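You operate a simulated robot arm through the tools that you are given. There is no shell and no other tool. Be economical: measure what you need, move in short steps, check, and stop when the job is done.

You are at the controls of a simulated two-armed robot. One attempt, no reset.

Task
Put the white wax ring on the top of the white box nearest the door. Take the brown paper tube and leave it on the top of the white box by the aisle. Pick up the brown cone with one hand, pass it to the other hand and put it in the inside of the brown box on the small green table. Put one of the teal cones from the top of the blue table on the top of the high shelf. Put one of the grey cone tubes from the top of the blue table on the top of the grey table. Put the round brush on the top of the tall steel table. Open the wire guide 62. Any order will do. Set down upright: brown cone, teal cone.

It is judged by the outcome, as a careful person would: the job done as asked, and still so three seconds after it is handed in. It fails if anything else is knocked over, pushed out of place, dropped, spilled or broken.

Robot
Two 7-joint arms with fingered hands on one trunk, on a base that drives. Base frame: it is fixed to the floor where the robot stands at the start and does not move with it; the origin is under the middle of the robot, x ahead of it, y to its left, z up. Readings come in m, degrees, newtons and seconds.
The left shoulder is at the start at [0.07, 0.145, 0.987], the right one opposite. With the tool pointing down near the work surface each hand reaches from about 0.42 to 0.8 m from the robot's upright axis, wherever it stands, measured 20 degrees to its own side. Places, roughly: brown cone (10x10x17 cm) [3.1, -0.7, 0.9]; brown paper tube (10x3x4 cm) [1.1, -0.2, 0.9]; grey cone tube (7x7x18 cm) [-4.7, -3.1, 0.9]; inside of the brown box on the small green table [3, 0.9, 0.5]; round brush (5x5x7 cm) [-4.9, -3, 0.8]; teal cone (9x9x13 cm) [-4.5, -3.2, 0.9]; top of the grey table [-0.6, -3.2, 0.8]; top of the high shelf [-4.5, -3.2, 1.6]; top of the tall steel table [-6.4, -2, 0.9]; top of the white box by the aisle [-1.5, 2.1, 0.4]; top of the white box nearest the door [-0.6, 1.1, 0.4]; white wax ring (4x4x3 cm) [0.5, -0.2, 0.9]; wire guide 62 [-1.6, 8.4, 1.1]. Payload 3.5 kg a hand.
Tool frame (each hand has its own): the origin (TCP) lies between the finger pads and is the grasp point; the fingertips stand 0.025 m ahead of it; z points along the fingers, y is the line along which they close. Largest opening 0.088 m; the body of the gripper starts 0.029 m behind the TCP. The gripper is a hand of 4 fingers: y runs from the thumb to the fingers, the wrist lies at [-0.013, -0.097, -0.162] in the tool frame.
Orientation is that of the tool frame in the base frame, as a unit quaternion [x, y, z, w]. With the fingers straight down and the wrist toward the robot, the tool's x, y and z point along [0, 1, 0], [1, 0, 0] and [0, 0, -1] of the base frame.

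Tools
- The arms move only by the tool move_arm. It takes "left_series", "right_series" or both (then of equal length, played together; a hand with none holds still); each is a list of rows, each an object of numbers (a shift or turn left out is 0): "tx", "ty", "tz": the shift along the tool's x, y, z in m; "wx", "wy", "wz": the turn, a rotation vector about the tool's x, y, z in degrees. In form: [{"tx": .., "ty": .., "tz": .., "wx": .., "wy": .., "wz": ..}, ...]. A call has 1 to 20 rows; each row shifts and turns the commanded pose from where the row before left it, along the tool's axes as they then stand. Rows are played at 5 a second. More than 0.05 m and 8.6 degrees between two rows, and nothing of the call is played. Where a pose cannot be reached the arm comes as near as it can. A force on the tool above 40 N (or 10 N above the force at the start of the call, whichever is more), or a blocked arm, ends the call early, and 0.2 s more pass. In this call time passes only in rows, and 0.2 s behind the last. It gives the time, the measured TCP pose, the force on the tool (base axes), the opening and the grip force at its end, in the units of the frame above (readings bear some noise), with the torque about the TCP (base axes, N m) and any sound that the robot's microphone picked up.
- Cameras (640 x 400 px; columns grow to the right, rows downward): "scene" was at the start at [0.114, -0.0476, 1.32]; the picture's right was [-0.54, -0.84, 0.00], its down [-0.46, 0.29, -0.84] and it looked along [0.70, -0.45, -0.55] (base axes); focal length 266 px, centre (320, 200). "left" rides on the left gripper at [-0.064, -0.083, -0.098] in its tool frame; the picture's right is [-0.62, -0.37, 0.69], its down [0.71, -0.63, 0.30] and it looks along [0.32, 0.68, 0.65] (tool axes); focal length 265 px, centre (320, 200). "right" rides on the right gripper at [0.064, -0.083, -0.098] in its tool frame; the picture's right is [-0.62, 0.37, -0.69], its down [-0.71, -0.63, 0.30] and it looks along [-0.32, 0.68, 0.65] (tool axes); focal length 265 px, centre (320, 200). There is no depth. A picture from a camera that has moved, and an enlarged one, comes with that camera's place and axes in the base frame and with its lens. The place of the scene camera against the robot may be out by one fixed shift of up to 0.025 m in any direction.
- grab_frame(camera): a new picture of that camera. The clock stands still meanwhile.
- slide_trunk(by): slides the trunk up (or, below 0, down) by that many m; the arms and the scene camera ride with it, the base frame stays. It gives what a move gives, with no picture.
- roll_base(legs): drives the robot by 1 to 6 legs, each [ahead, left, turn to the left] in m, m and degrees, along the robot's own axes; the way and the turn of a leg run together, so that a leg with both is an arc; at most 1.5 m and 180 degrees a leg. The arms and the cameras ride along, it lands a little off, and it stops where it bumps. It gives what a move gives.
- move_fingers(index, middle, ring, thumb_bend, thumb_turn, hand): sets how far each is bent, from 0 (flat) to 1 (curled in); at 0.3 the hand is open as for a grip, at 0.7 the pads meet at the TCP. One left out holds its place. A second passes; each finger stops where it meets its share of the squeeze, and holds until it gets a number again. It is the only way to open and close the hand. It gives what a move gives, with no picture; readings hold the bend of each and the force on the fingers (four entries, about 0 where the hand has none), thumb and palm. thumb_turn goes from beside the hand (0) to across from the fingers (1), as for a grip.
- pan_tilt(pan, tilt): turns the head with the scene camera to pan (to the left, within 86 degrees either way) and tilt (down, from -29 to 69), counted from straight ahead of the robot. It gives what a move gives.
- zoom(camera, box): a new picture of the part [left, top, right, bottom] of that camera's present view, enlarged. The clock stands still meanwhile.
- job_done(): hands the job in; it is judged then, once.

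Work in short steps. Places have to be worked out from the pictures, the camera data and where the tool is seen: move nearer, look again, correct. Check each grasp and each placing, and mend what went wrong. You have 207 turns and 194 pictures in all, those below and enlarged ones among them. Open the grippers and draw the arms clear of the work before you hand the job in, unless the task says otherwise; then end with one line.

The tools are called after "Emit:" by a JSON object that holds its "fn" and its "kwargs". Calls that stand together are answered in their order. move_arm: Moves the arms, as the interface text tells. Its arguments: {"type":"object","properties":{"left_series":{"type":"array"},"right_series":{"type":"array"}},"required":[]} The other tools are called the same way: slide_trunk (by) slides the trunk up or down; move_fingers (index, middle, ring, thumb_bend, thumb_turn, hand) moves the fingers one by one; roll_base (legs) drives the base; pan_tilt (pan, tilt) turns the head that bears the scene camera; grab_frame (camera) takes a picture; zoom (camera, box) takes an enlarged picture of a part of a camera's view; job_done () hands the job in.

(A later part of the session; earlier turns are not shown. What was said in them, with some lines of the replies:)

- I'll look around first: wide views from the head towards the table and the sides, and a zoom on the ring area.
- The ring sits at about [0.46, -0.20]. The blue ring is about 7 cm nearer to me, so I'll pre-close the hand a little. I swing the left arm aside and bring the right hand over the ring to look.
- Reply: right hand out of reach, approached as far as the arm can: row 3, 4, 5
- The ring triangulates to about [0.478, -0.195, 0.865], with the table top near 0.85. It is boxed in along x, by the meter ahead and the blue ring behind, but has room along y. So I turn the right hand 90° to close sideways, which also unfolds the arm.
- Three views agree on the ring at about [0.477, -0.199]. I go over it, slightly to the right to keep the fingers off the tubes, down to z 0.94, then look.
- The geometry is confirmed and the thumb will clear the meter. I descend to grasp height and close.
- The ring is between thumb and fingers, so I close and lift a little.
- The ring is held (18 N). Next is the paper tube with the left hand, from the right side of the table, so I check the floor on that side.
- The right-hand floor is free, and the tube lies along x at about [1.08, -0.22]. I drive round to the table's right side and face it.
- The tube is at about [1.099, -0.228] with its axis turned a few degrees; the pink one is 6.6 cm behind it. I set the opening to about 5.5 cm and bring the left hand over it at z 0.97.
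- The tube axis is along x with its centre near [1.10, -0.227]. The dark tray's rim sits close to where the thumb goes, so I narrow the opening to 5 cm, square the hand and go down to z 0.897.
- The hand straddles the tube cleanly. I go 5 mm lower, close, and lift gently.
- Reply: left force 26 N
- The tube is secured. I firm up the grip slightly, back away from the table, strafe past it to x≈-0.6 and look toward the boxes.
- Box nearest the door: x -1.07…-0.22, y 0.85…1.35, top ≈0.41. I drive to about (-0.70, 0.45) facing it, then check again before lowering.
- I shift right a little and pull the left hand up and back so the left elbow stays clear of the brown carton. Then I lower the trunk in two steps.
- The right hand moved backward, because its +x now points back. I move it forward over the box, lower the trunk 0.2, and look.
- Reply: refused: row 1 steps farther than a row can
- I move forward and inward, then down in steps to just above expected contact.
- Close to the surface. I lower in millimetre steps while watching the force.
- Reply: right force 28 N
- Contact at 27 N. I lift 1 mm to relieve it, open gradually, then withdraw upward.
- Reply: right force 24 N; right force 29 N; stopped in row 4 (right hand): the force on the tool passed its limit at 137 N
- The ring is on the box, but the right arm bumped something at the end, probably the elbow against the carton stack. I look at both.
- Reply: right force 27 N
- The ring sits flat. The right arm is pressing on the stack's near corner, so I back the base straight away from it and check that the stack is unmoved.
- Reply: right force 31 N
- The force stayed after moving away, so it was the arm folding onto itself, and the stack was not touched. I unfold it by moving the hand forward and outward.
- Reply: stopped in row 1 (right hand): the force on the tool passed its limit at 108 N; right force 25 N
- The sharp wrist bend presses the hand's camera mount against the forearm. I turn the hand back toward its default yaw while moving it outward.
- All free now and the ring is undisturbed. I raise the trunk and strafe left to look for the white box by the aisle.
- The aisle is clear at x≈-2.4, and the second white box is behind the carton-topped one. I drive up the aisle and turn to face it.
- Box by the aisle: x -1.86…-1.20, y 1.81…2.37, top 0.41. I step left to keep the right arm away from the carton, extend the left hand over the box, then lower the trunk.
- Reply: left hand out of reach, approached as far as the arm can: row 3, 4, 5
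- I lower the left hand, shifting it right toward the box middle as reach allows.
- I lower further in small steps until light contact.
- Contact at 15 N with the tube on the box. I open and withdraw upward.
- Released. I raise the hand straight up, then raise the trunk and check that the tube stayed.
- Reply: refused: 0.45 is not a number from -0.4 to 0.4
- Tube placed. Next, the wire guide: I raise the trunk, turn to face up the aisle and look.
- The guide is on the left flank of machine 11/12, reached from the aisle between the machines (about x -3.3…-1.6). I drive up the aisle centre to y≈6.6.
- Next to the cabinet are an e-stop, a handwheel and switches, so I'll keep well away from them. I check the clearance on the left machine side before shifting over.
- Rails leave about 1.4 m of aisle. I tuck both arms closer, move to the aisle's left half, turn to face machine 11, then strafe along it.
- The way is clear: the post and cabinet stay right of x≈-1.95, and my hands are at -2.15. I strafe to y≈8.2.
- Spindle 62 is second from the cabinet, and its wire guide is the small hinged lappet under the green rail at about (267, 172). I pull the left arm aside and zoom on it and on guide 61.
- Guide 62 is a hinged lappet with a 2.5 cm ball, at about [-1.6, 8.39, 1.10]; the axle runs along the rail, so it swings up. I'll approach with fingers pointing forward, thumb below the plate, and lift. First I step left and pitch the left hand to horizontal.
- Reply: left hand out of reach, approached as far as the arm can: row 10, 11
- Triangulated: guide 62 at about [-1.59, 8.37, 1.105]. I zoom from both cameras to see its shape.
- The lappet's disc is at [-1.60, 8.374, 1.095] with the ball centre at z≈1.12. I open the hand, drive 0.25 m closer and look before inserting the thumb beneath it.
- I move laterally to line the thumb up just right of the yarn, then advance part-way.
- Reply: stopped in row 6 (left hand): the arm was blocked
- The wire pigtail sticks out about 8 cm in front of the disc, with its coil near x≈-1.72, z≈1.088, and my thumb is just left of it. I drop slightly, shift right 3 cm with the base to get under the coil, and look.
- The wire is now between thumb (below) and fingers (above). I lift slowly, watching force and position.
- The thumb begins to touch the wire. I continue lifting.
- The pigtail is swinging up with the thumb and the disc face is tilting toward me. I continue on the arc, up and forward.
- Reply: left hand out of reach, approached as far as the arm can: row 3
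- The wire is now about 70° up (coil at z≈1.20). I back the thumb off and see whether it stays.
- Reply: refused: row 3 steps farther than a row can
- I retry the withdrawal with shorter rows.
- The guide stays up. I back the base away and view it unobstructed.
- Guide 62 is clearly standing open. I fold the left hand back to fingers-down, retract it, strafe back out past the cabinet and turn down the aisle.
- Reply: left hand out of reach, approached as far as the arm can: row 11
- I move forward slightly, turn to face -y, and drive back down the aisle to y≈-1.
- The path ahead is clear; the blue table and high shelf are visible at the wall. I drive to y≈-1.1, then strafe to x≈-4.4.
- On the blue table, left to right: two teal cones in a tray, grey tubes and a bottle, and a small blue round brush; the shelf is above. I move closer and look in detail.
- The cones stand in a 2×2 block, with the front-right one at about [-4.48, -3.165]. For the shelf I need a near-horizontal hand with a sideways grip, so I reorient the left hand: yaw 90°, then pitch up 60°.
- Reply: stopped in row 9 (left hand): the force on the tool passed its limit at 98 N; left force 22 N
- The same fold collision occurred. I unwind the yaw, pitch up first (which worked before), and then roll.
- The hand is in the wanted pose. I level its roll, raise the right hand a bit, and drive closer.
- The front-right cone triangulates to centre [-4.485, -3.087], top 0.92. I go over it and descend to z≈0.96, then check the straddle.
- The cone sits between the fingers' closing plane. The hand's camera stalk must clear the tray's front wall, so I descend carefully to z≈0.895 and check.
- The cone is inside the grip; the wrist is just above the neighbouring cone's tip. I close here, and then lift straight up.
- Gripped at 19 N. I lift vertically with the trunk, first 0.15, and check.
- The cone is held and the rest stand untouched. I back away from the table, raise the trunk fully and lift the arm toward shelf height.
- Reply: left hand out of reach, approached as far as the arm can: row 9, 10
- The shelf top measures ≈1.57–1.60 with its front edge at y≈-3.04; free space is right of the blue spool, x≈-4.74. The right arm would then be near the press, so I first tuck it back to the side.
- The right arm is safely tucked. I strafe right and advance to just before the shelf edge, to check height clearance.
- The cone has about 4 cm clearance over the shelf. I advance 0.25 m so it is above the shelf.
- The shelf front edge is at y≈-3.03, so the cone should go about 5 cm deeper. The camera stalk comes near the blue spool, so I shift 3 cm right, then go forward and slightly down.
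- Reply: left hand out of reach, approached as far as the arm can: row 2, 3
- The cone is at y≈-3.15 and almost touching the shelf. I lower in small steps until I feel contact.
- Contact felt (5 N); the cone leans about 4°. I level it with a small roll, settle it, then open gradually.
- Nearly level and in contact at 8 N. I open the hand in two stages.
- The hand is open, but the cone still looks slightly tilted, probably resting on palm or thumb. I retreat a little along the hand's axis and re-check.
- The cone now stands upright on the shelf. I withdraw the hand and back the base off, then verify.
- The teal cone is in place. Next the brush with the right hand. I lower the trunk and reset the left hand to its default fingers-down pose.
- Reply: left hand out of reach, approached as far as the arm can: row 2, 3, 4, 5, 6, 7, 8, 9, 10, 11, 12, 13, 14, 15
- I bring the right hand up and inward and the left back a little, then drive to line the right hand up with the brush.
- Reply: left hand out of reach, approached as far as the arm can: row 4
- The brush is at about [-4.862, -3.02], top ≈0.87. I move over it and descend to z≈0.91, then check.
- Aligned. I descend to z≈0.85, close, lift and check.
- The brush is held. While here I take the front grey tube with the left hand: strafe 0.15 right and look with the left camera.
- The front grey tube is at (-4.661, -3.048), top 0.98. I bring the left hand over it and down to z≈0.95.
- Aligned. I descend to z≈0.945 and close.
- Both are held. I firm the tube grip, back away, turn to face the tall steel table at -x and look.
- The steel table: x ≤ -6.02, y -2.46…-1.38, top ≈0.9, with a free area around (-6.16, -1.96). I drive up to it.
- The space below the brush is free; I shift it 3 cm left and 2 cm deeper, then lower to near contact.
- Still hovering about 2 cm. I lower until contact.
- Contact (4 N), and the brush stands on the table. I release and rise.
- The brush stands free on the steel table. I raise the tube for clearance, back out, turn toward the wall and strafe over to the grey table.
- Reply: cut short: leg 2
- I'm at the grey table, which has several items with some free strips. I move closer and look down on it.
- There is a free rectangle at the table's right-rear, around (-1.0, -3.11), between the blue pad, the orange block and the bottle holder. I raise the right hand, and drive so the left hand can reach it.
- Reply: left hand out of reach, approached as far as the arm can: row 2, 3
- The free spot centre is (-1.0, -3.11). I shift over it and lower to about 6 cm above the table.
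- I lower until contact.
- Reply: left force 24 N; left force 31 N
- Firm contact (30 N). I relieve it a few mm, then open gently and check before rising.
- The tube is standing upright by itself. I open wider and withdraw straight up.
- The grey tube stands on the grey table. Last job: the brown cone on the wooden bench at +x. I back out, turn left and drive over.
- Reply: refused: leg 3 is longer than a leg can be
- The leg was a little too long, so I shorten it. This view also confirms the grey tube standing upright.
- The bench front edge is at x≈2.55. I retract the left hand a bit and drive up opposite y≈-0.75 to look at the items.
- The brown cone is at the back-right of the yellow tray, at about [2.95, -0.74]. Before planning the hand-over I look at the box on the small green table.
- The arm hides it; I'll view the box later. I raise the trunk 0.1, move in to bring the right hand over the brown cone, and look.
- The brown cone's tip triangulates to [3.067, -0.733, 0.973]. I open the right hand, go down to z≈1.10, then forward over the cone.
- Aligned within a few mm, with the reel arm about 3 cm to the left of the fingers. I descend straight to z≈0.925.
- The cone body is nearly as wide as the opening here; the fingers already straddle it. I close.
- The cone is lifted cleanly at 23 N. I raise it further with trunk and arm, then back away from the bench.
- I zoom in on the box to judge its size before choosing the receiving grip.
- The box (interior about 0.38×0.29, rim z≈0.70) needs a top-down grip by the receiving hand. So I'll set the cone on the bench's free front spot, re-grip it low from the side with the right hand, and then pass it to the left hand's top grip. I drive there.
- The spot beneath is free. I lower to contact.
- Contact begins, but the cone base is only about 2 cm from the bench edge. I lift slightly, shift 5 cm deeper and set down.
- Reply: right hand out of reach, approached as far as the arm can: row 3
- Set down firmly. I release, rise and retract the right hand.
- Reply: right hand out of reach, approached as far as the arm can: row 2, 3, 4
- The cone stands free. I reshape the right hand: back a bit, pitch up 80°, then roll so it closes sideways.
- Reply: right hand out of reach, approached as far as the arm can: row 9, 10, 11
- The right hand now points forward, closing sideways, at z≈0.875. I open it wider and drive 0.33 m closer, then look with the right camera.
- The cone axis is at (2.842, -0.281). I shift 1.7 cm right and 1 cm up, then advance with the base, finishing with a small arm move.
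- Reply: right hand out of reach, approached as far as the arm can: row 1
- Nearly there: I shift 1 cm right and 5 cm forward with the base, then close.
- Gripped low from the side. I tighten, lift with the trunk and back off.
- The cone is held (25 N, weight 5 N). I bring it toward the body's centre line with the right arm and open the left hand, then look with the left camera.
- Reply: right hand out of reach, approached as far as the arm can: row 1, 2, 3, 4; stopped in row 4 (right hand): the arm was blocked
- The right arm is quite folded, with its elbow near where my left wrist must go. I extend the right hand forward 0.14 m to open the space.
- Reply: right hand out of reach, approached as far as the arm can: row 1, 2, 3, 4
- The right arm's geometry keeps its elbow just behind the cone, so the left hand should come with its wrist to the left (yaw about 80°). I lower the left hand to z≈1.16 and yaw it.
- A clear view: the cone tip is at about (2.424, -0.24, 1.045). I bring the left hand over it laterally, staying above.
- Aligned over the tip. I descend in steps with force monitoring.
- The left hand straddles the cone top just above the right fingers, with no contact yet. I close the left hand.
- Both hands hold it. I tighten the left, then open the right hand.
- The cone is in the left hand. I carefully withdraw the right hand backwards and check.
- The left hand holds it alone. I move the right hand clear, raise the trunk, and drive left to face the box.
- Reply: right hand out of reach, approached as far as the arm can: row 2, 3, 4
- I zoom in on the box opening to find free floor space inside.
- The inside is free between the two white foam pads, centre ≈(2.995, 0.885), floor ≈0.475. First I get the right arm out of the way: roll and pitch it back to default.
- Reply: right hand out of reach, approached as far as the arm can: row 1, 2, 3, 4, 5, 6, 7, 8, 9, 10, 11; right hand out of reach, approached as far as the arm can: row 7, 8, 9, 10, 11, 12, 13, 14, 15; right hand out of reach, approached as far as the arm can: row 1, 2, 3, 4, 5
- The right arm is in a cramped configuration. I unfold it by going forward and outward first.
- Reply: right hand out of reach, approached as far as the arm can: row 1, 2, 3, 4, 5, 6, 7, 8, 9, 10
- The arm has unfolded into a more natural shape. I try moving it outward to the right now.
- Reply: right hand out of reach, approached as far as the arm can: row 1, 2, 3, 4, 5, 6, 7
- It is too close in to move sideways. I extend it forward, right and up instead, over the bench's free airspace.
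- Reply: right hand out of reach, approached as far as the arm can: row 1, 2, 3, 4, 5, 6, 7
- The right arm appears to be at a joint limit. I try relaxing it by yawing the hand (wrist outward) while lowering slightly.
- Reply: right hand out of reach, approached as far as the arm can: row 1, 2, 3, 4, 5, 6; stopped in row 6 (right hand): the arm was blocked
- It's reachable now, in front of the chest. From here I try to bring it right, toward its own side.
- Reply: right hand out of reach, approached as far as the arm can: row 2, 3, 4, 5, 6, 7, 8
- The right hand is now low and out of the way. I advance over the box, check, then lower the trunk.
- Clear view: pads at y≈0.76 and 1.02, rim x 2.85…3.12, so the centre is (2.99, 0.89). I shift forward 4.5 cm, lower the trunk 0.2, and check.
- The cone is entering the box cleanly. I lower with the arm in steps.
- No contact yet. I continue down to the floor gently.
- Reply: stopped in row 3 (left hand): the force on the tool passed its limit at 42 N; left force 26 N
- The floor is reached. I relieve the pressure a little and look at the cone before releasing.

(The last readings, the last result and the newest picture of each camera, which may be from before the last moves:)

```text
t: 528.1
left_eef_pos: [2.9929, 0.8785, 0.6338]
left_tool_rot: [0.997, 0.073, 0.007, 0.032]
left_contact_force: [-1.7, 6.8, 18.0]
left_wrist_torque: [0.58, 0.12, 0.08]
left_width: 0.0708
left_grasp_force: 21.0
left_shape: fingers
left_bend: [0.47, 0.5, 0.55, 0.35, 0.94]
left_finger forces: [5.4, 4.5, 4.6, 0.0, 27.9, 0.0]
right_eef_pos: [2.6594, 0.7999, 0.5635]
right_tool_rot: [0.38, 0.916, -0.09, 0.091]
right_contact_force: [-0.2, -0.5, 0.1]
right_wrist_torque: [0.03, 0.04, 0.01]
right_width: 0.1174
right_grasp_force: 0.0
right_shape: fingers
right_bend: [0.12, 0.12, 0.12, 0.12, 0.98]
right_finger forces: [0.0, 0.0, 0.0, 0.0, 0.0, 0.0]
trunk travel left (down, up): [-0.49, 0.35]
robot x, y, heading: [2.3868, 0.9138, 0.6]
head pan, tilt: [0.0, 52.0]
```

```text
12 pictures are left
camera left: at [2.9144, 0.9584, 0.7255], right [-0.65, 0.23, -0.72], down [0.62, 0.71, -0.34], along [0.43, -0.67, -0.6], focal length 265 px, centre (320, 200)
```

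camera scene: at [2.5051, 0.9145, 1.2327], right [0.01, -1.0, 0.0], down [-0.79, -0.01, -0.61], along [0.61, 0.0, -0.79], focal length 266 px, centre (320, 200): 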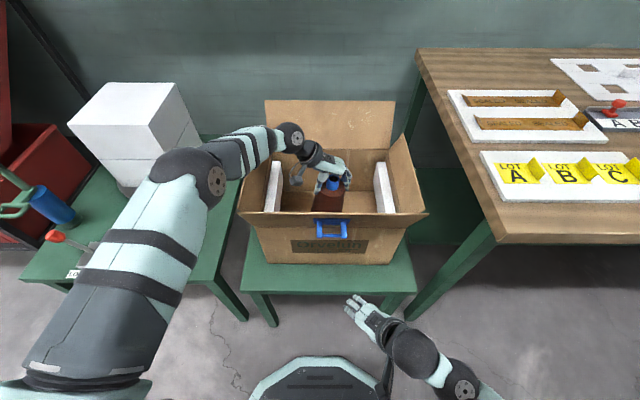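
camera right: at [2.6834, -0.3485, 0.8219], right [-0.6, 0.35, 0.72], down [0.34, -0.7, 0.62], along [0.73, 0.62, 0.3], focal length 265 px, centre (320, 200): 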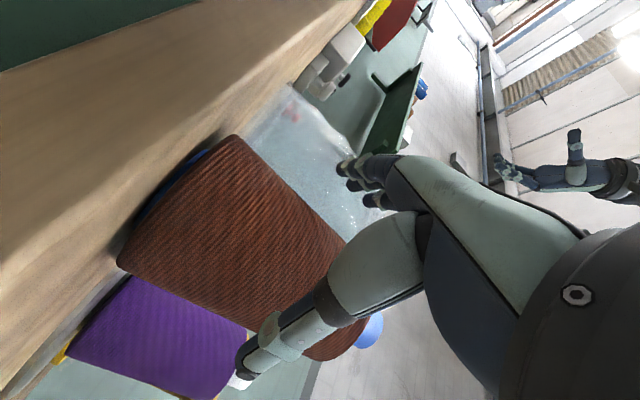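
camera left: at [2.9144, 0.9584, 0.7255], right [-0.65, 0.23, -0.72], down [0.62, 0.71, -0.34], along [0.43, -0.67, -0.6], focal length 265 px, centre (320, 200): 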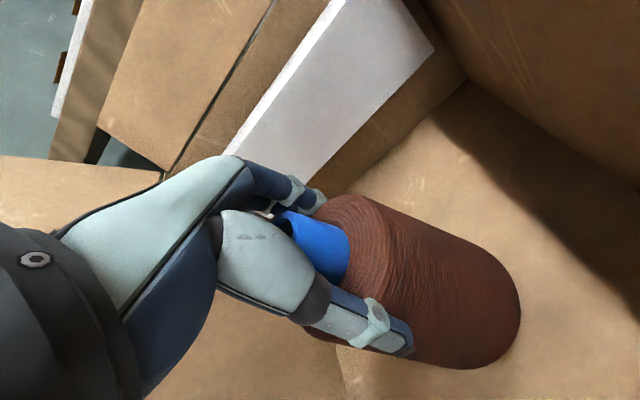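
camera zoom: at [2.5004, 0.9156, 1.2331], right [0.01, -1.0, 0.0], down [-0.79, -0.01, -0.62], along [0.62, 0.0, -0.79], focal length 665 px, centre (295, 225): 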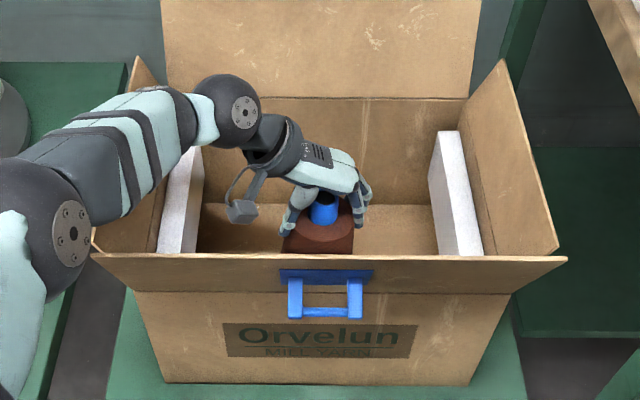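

The cone stands on the box floor with room all round. I open the hand in two stages.

Emit:
{"fn": "move_fingers", "kwargs": {"hand": "left", "index": 0.34, "middle": 0.34, "ring": 0.34, "thumb_bend": 0.32}}

Emit:
{"fn": "move_fingers", "kwargs": {"hand": "left", "index": 0.2, "middle": 0.2, "ring": 0.2, "thumb_bend": 0.2}}

Emit:
{"fn": "move_arm", "kwargs": {"left_series": [{"tz": -0.015}, {"tz": -0.025}, {"tz": -0.03}]}}

Emit:
{"fn": "grab_frame", "kwargs": {"camera": "left"}}

```text
t: 529.1
left_eef_pos: [2.9926, 0.878, 0.6328]
left_tool_rot: [0.997, 0.073, 0.007, 0.031]
left_contact_force: [-2.5, 4.5, 11.4]
left_wrist_torque: [0.54, 0.1, 0.08]
left_width: 0.089
left_grasp_force: 5.8
left_shape: fingers
left_bend: [0.34, 0.34, 0.34, 0.22, 0.96]
left_finger forces: [0.1, 0.0, 0.0, 0.1, 12.2, 0.1]
right_eef_pos: [2.6612, 0.8002, 0.5629]
right_tool_rot: [0.38, 0.916, -0.09, 0.091]
right_contact_force: [0.5, -0.9, -0.3]
right_wrist_torque: [-0.02, 0.0, 0.02]
right_width: 0.1177
right_grasp_force: 0.2
right_shape: fingers
right_bend: [0.12, 0.12, 0.12, 0.12, 0.98]
right_finger forces: [0.0, 0.1, 0.1, 0.1, 0.0, 0.0]
trunk travel left (down, up): [-0.49, 0.35]
robot x, y, heading: [2.3917, 0.9147, 0.4]
head pan, tilt: [0.0, 52.0]
```

```text
t: 530.1
left_eef_pos: [2.9926, 0.8771, 0.6319]
left_tool_rot: [0.997, 0.073, 0.005, 0.031]
left_contact_force: [-1.4, 2.4, 4.9]
left_wrist_torque: [0.25, 0.07, 0.06]
left_width: 0.1082
left_grasp_force: 2.5
left_shape: fingers
left_bend: [0.2, 0.2, 0.2, 0.15, 0.96]
left_finger forces: [0.1, 0.0, 0.0, 0.0, 5.2, 0.0]
right_eef_pos: [2.6602, 0.8, 0.5624]
right_tool_rot: [0.38, 0.916, -0.091, 0.09]
right_contact_force: [-0.1, -0.9, 0.5]
right_wrist_torque: [-0.02, 0.02, 0.03]
right_width: 0.1172
right_grasp_force: 0.2
right_shape: fingers
right_bend: [0.12, 0.12, 0.12, 0.12, 0.98]
right_finger forces: [0.0, 0.0, 0.0, 0.0, 0.1, 0.1]
trunk travel left (down, up): [-0.49, 0.35]
robot x, y, heading: [2.3905, 0.9131, 0.4]
head pan, tilt: [0.0, 52.0]
```

```text
t: 530.9
left_eef_pos: [2.9907, 0.8827, 0.7014]
left_tool_rot: [0.997, 0.073, 0.006, 0.031]
left_contact_force: [-1.4, 0.0, -0.4]
left_wrist_torque: [0.0, 0.04, 0.02]
left_width: 0.1037
left_grasp_force: 0.2
left_shape: fingers
left_bend: [0.2, 0.2, 0.2, 0.2, 0.97]
left_finger forces: [0.1, 0.0, 0.1, 0.0, 0.0, 0.1]
right_eef_pos: [2.662, 0.8001, 0.5642]
right_tool_rot: [0.379, 0.916, -0.091, 0.09]
right_contact_force: [-0.9, 0.1, 0.0]
right_wrist_torque: [0.0, -0.02, 0.01]
right_width: 0.1173
right_grasp_force: 0.0
right_shape: fingers
right_bend: [0.12, 0.12, 0.12, 0.12, 0.98]
right_finger forces: [0.0, 0.0, 0.0, 0.0, 0.1, 0.1]
trunk travel left (down, up): [-0.49, 0.35]
robot x, y, heading: [2.3887, 0.911, 0.4]
head pan, tilt: [0.0, 52.0]
```

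```text
11 pictures are left
camera left: at [2.913, 0.9618, 0.7938], right [-0.66, 0.23, -0.72], down [0.62, 0.71, -0.34], along [0.43, -0.67, -0.61], focal length 265 px, centre (320, 200)
```

left: 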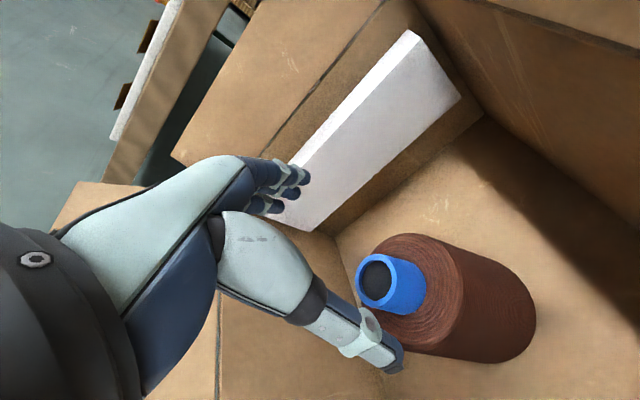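

The cone stands upright in the box and the hand is free. I rise with the trunk, back away, and verify.

Emit:
{"fn": "slide_trunk", "kwargs": {"by": 0.33}}

Emit:
{"fn": "roll_base", "kwargs": {"legs": [[-0.45, 0, 0]]}}

Emit:
{"fn": "pan_tilt", "kwargs": {"pan": 0, "tilt": 38}}

Emit:
{"fn": "grab_frame", "kwargs": {"camera": "scene"}}

Emit:
{"fn": "zoom", "kwargs": {"camera": "scene", "box": [260, 130, 380, 220]}}

```text
t: 534.2
left_eef_pos: [2.9914, 0.8829, 1.0306]
left_tool_rot: [0.997, 0.073, 0.006, 0.031]
left_contact_force: [-0.3, 0.0, -0.6]
left_wrist_torque: [0.0, 0.01, -0.03]
left_width: 0.1041
left_grasp_force: 0.1
left_shape: fingers
left_bend: [0.2, 0.2, 0.2, 0.2, 0.97]
left_finger forces: [0.1, 0.1, 0.0, 0.0, 0.0, 0.0]
right_eef_pos: [2.6616, 0.8, 0.8922]
right_tool_rot: [0.38, 0.916, -0.091, 0.091]
right_contact_force: [0.4, 0.3, 0.6]
right_wrist_torque: [0.0, 0.02, -0.01]
right_width: 0.1171
right_grasp_force: 0.0
right_shape: fingers
right_bend: [0.12, 0.12, 0.12, 0.12, 0.98]
right_finger forces: [0.1, 0.0, 0.0, 0.1, 0.1, 0.1]
trunk travel left (down, up): [-0.82, 0.02]
robot x, y, heading: [2.3884, 0.9099, 0.7]
head pan, tilt: [0.0, 52.0]
```

```text
t: 536.9
left_eef_pos: [2.5377, 0.8791, 1.0309]
left_tool_rot: [0.997, 0.075, 0.006, 0.03]
left_contact_force: [0.4, -0.1, -0.6]
left_wrist_torque: [0.04, 0.0, -0.01]
left_width: 0.1041
left_grasp_force: 0.0
left_shape: fingers
left_bend: [0.2, 0.2, 0.2, 0.2, 0.97]
left_finger forces: [0.1, 0.0, 0.0, 0.0, 0.0, 0.1]
right_eef_pos: [2.2098, 0.7979, 0.8928]
right_tool_rot: [0.379, 0.916, -0.09, 0.09]
right_contact_force: [0.1, -0.7, -0.2]
right_wrist_torque: [-0.02, 0.02, -0.01]
right_width: 0.1171
right_grasp_force: 0.1
right_shape: fingers
right_bend: [0.12, 0.12, 0.12, 0.12, 0.98]
right_finger forces: [0.0, 0.0, 0.0, 0.0, 0.1, 0.0]
trunk travel left (down, up): [-0.82, 0.02]
robot x, y, heading: [1.9381, 0.9125, 0.9]
head pan, tilt: [0.0, 52.0]
```

```text
t: 537.7
left_eef_pos: [2.5378, 0.8797, 1.0324]
left_tool_rot: [0.997, 0.074, 0.006, 0.031]
left_contact_force: [-0.2, -0.5, 0.5]
left_wrist_torque: [0.01, 0.02, 0.01]
left_width: 0.1037
left_grasp_force: 0.0
left_shape: fingers
left_bend: [0.2, 0.2, 0.2, 0.2, 0.97]
left_finger forces: [0.0, 0.0, 0.0, 0.1, 0.0, 0.0]
right_eef_pos: [2.2082, 0.7968, 0.8918]
right_tool_rot: [0.379, 0.916, -0.091, 0.09]
right_contact_force: [0.4, -0.1, -0.4]
right_wrist_torque: [0.01, -0.04, -0.01]
right_width: 0.1175
right_grasp_force: 0.0
right_shape: fingers
right_bend: [0.12, 0.12, 0.12, 0.12, 0.98]
right_finger forces: [0.0, 0.1, 0.0, 0.0, 0.0, 0.0]
trunk travel left (down, up): [-0.82, 0.02]
robot x, y, heading: [1.9329, 0.9044, 0.7]
head pan, tilt: [0.0, 38.0]
```

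```text
10 pictures are left
camera scene: at [2.0606, 0.9107, 1.5827], right [0.01, -1.0, 0.0], down [-0.62, -0.01, -0.79], along [0.79, 0.01, -0.62], focal length 266 px, centre (320, 200)
```

scene: 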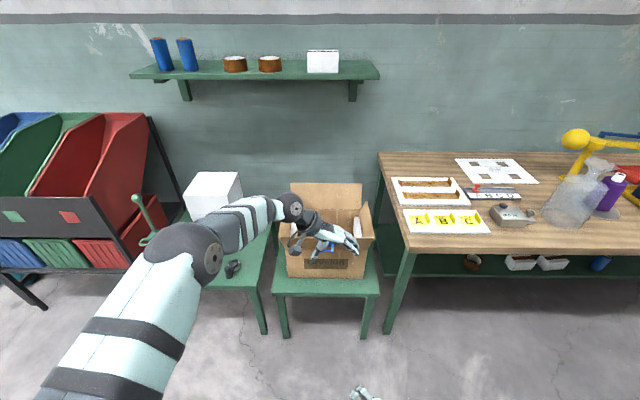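

```text
4.44 times, centred on (320, 175) of scene
camera zoom: at [2.0606, 0.9107, 1.5827], right [0.01, -1.0, 0.0], down [-0.62, -0.01, -0.79], along [0.79, 0.01, -0.62], focal length 1182 px, centre (320, 311)
```

zoom: 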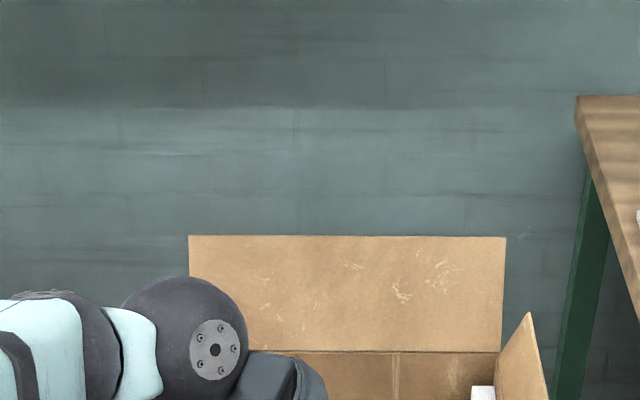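

All tasks appear done. One earlier base leg near the blue table was reported cut short, so I turn round and check that area from afar, along with the earlier placements in line of sight.

Emit:
{"fn": "roll_base", "kwargs": {"legs": [[0, 0, 90], [0, 0, 90]]}}

Emit:
{"fn": "pan_tilt", "kwargs": {"pan": 23, "tilt": 8}}

Emit:
{"fn": "grab_frame", "kwargs": {"camera": "scene"}}

Emit:
{"fn": "zoom", "kwargs": {"camera": "scene", "box": [250, 130, 390, 220]}}

```text
t: 545.7
left_eef_pos: [1.3329, 0.9297, 1.0326]
left_tool_rot: [-0.081, 0.996, 0.031, -0.006]
left_contact_force: [-0.4, 0.0, 0.6]
left_wrist_torque: [0.01, 0.0, -0.04]
left_width: 0.1038
left_grasp_force: 0.0
left_shape: fingers
left_bend: [0.2, 0.2, 0.2, 0.2, 0.97]
left_finger forces: [0.0, 0.0, 0.0, 0.0, 0.0, 0.1]
right_eef_pos: [1.6621, 1.0174, 0.893]
right_tool_rot: [0.919, -0.372, -0.091, -0.09]
right_contact_force: [0.8, 0.0, 1.0]
right_wrist_torque: [-0.01, -0.01, 0.01]
right_width: 0.1174
right_grasp_force: 0.1
right_shape: fingers
right_bend: [0.12, 0.12, 0.12, 0.12, 0.98]
right_finger forces: [0.0, 0.0, 0.1, 0.1, 0.0, 0.1]
trunk travel left (down, up): [-0.82, 0.02]
robot x, y, heading: [1.934, 0.9094, -178.5]
head pan, tilt: [0.0, 38.0]
```

```text
t: 546.7
left_eef_pos: [1.3324, 0.9298, 1.0314]
left_tool_rot: [-0.082, 0.996, 0.031, -0.006]
left_contact_force: [-0.6, -0.3, 0.3]
left_wrist_torque: [0.01, 0.01, 0.0]
left_width: 0.1037
left_grasp_force: 0.0
left_shape: fingers
left_bend: [0.2, 0.2, 0.2, 0.2, 0.97]
left_finger forces: [0.0, 0.1, 0.1, 0.0, 0.0, 0.1]
right_eef_pos: [1.6611, 1.0166, 0.8929]
right_tool_rot: [0.919, -0.372, -0.091, -0.089]
right_contact_force: [0.2, -0.1, -0.4]
right_wrist_torque: [-0.02, 0.02, -0.02]
right_width: 0.1176
right_grasp_force: 0.0
right_shape: fingers
right_bend: [0.12, 0.12, 0.12, 0.12, 0.98]
right_finger forces: [0.1, 0.0, 0.1, 0.0, 0.0, 0.1]
trunk travel left (down, up): [-0.82, 0.02]
robot x, y, heading: [1.937, 0.905, -178.4]
head pan, tilt: [23.0, 8.0]
```

```text
8 pictures are left
camera scene: at [1.7901, 0.87, 1.6305], right [-0.41, 0.91, 0.0], down [0.13, 0.06, -0.99], along [-0.9, -0.41, -0.14], focal length 266 px, centre (320, 200)
```

scene: 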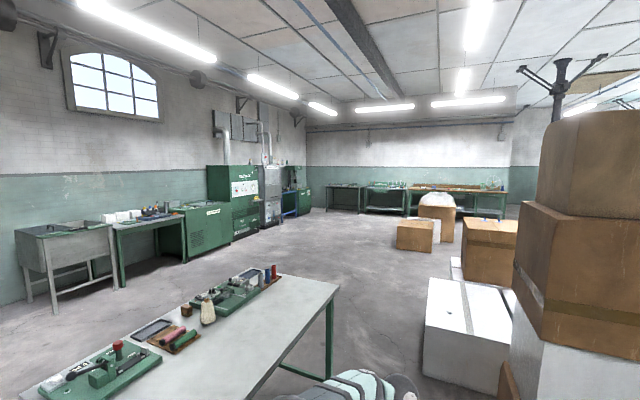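

```text
4.44 times, centred on (320, 175) of scene
camera zoom: at [1.7901, 0.87, 1.6305], right [-0.41, 0.91, 0.0], down [0.13, 0.06, -0.99], along [-0.9, -0.41, -0.14], focal length 1182 px, centre (320, 311)
```

zoom: 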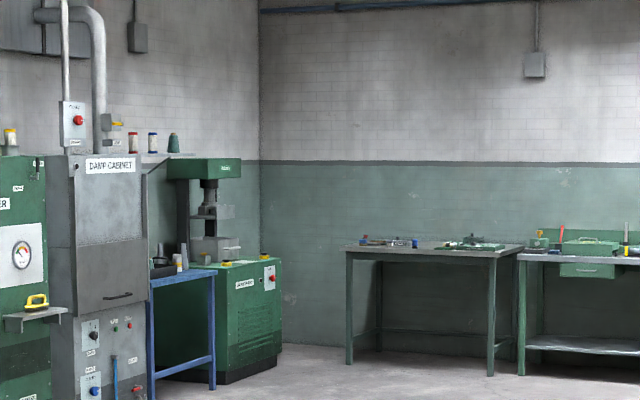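

Everything looks in order: the teal cone stands on the shelf, nothing is toppled, the ring is on its box, and the hands are open and clear. I hand the job in.

Emit:
{"fn": "job_done", "kwargs": {}}

```text
The job is handed in.
```

All seven tasks are done and handed in; the only open point is a base move near the blue table that was reported cut short, and a later look at that area from a distance showed nothing knocked over.
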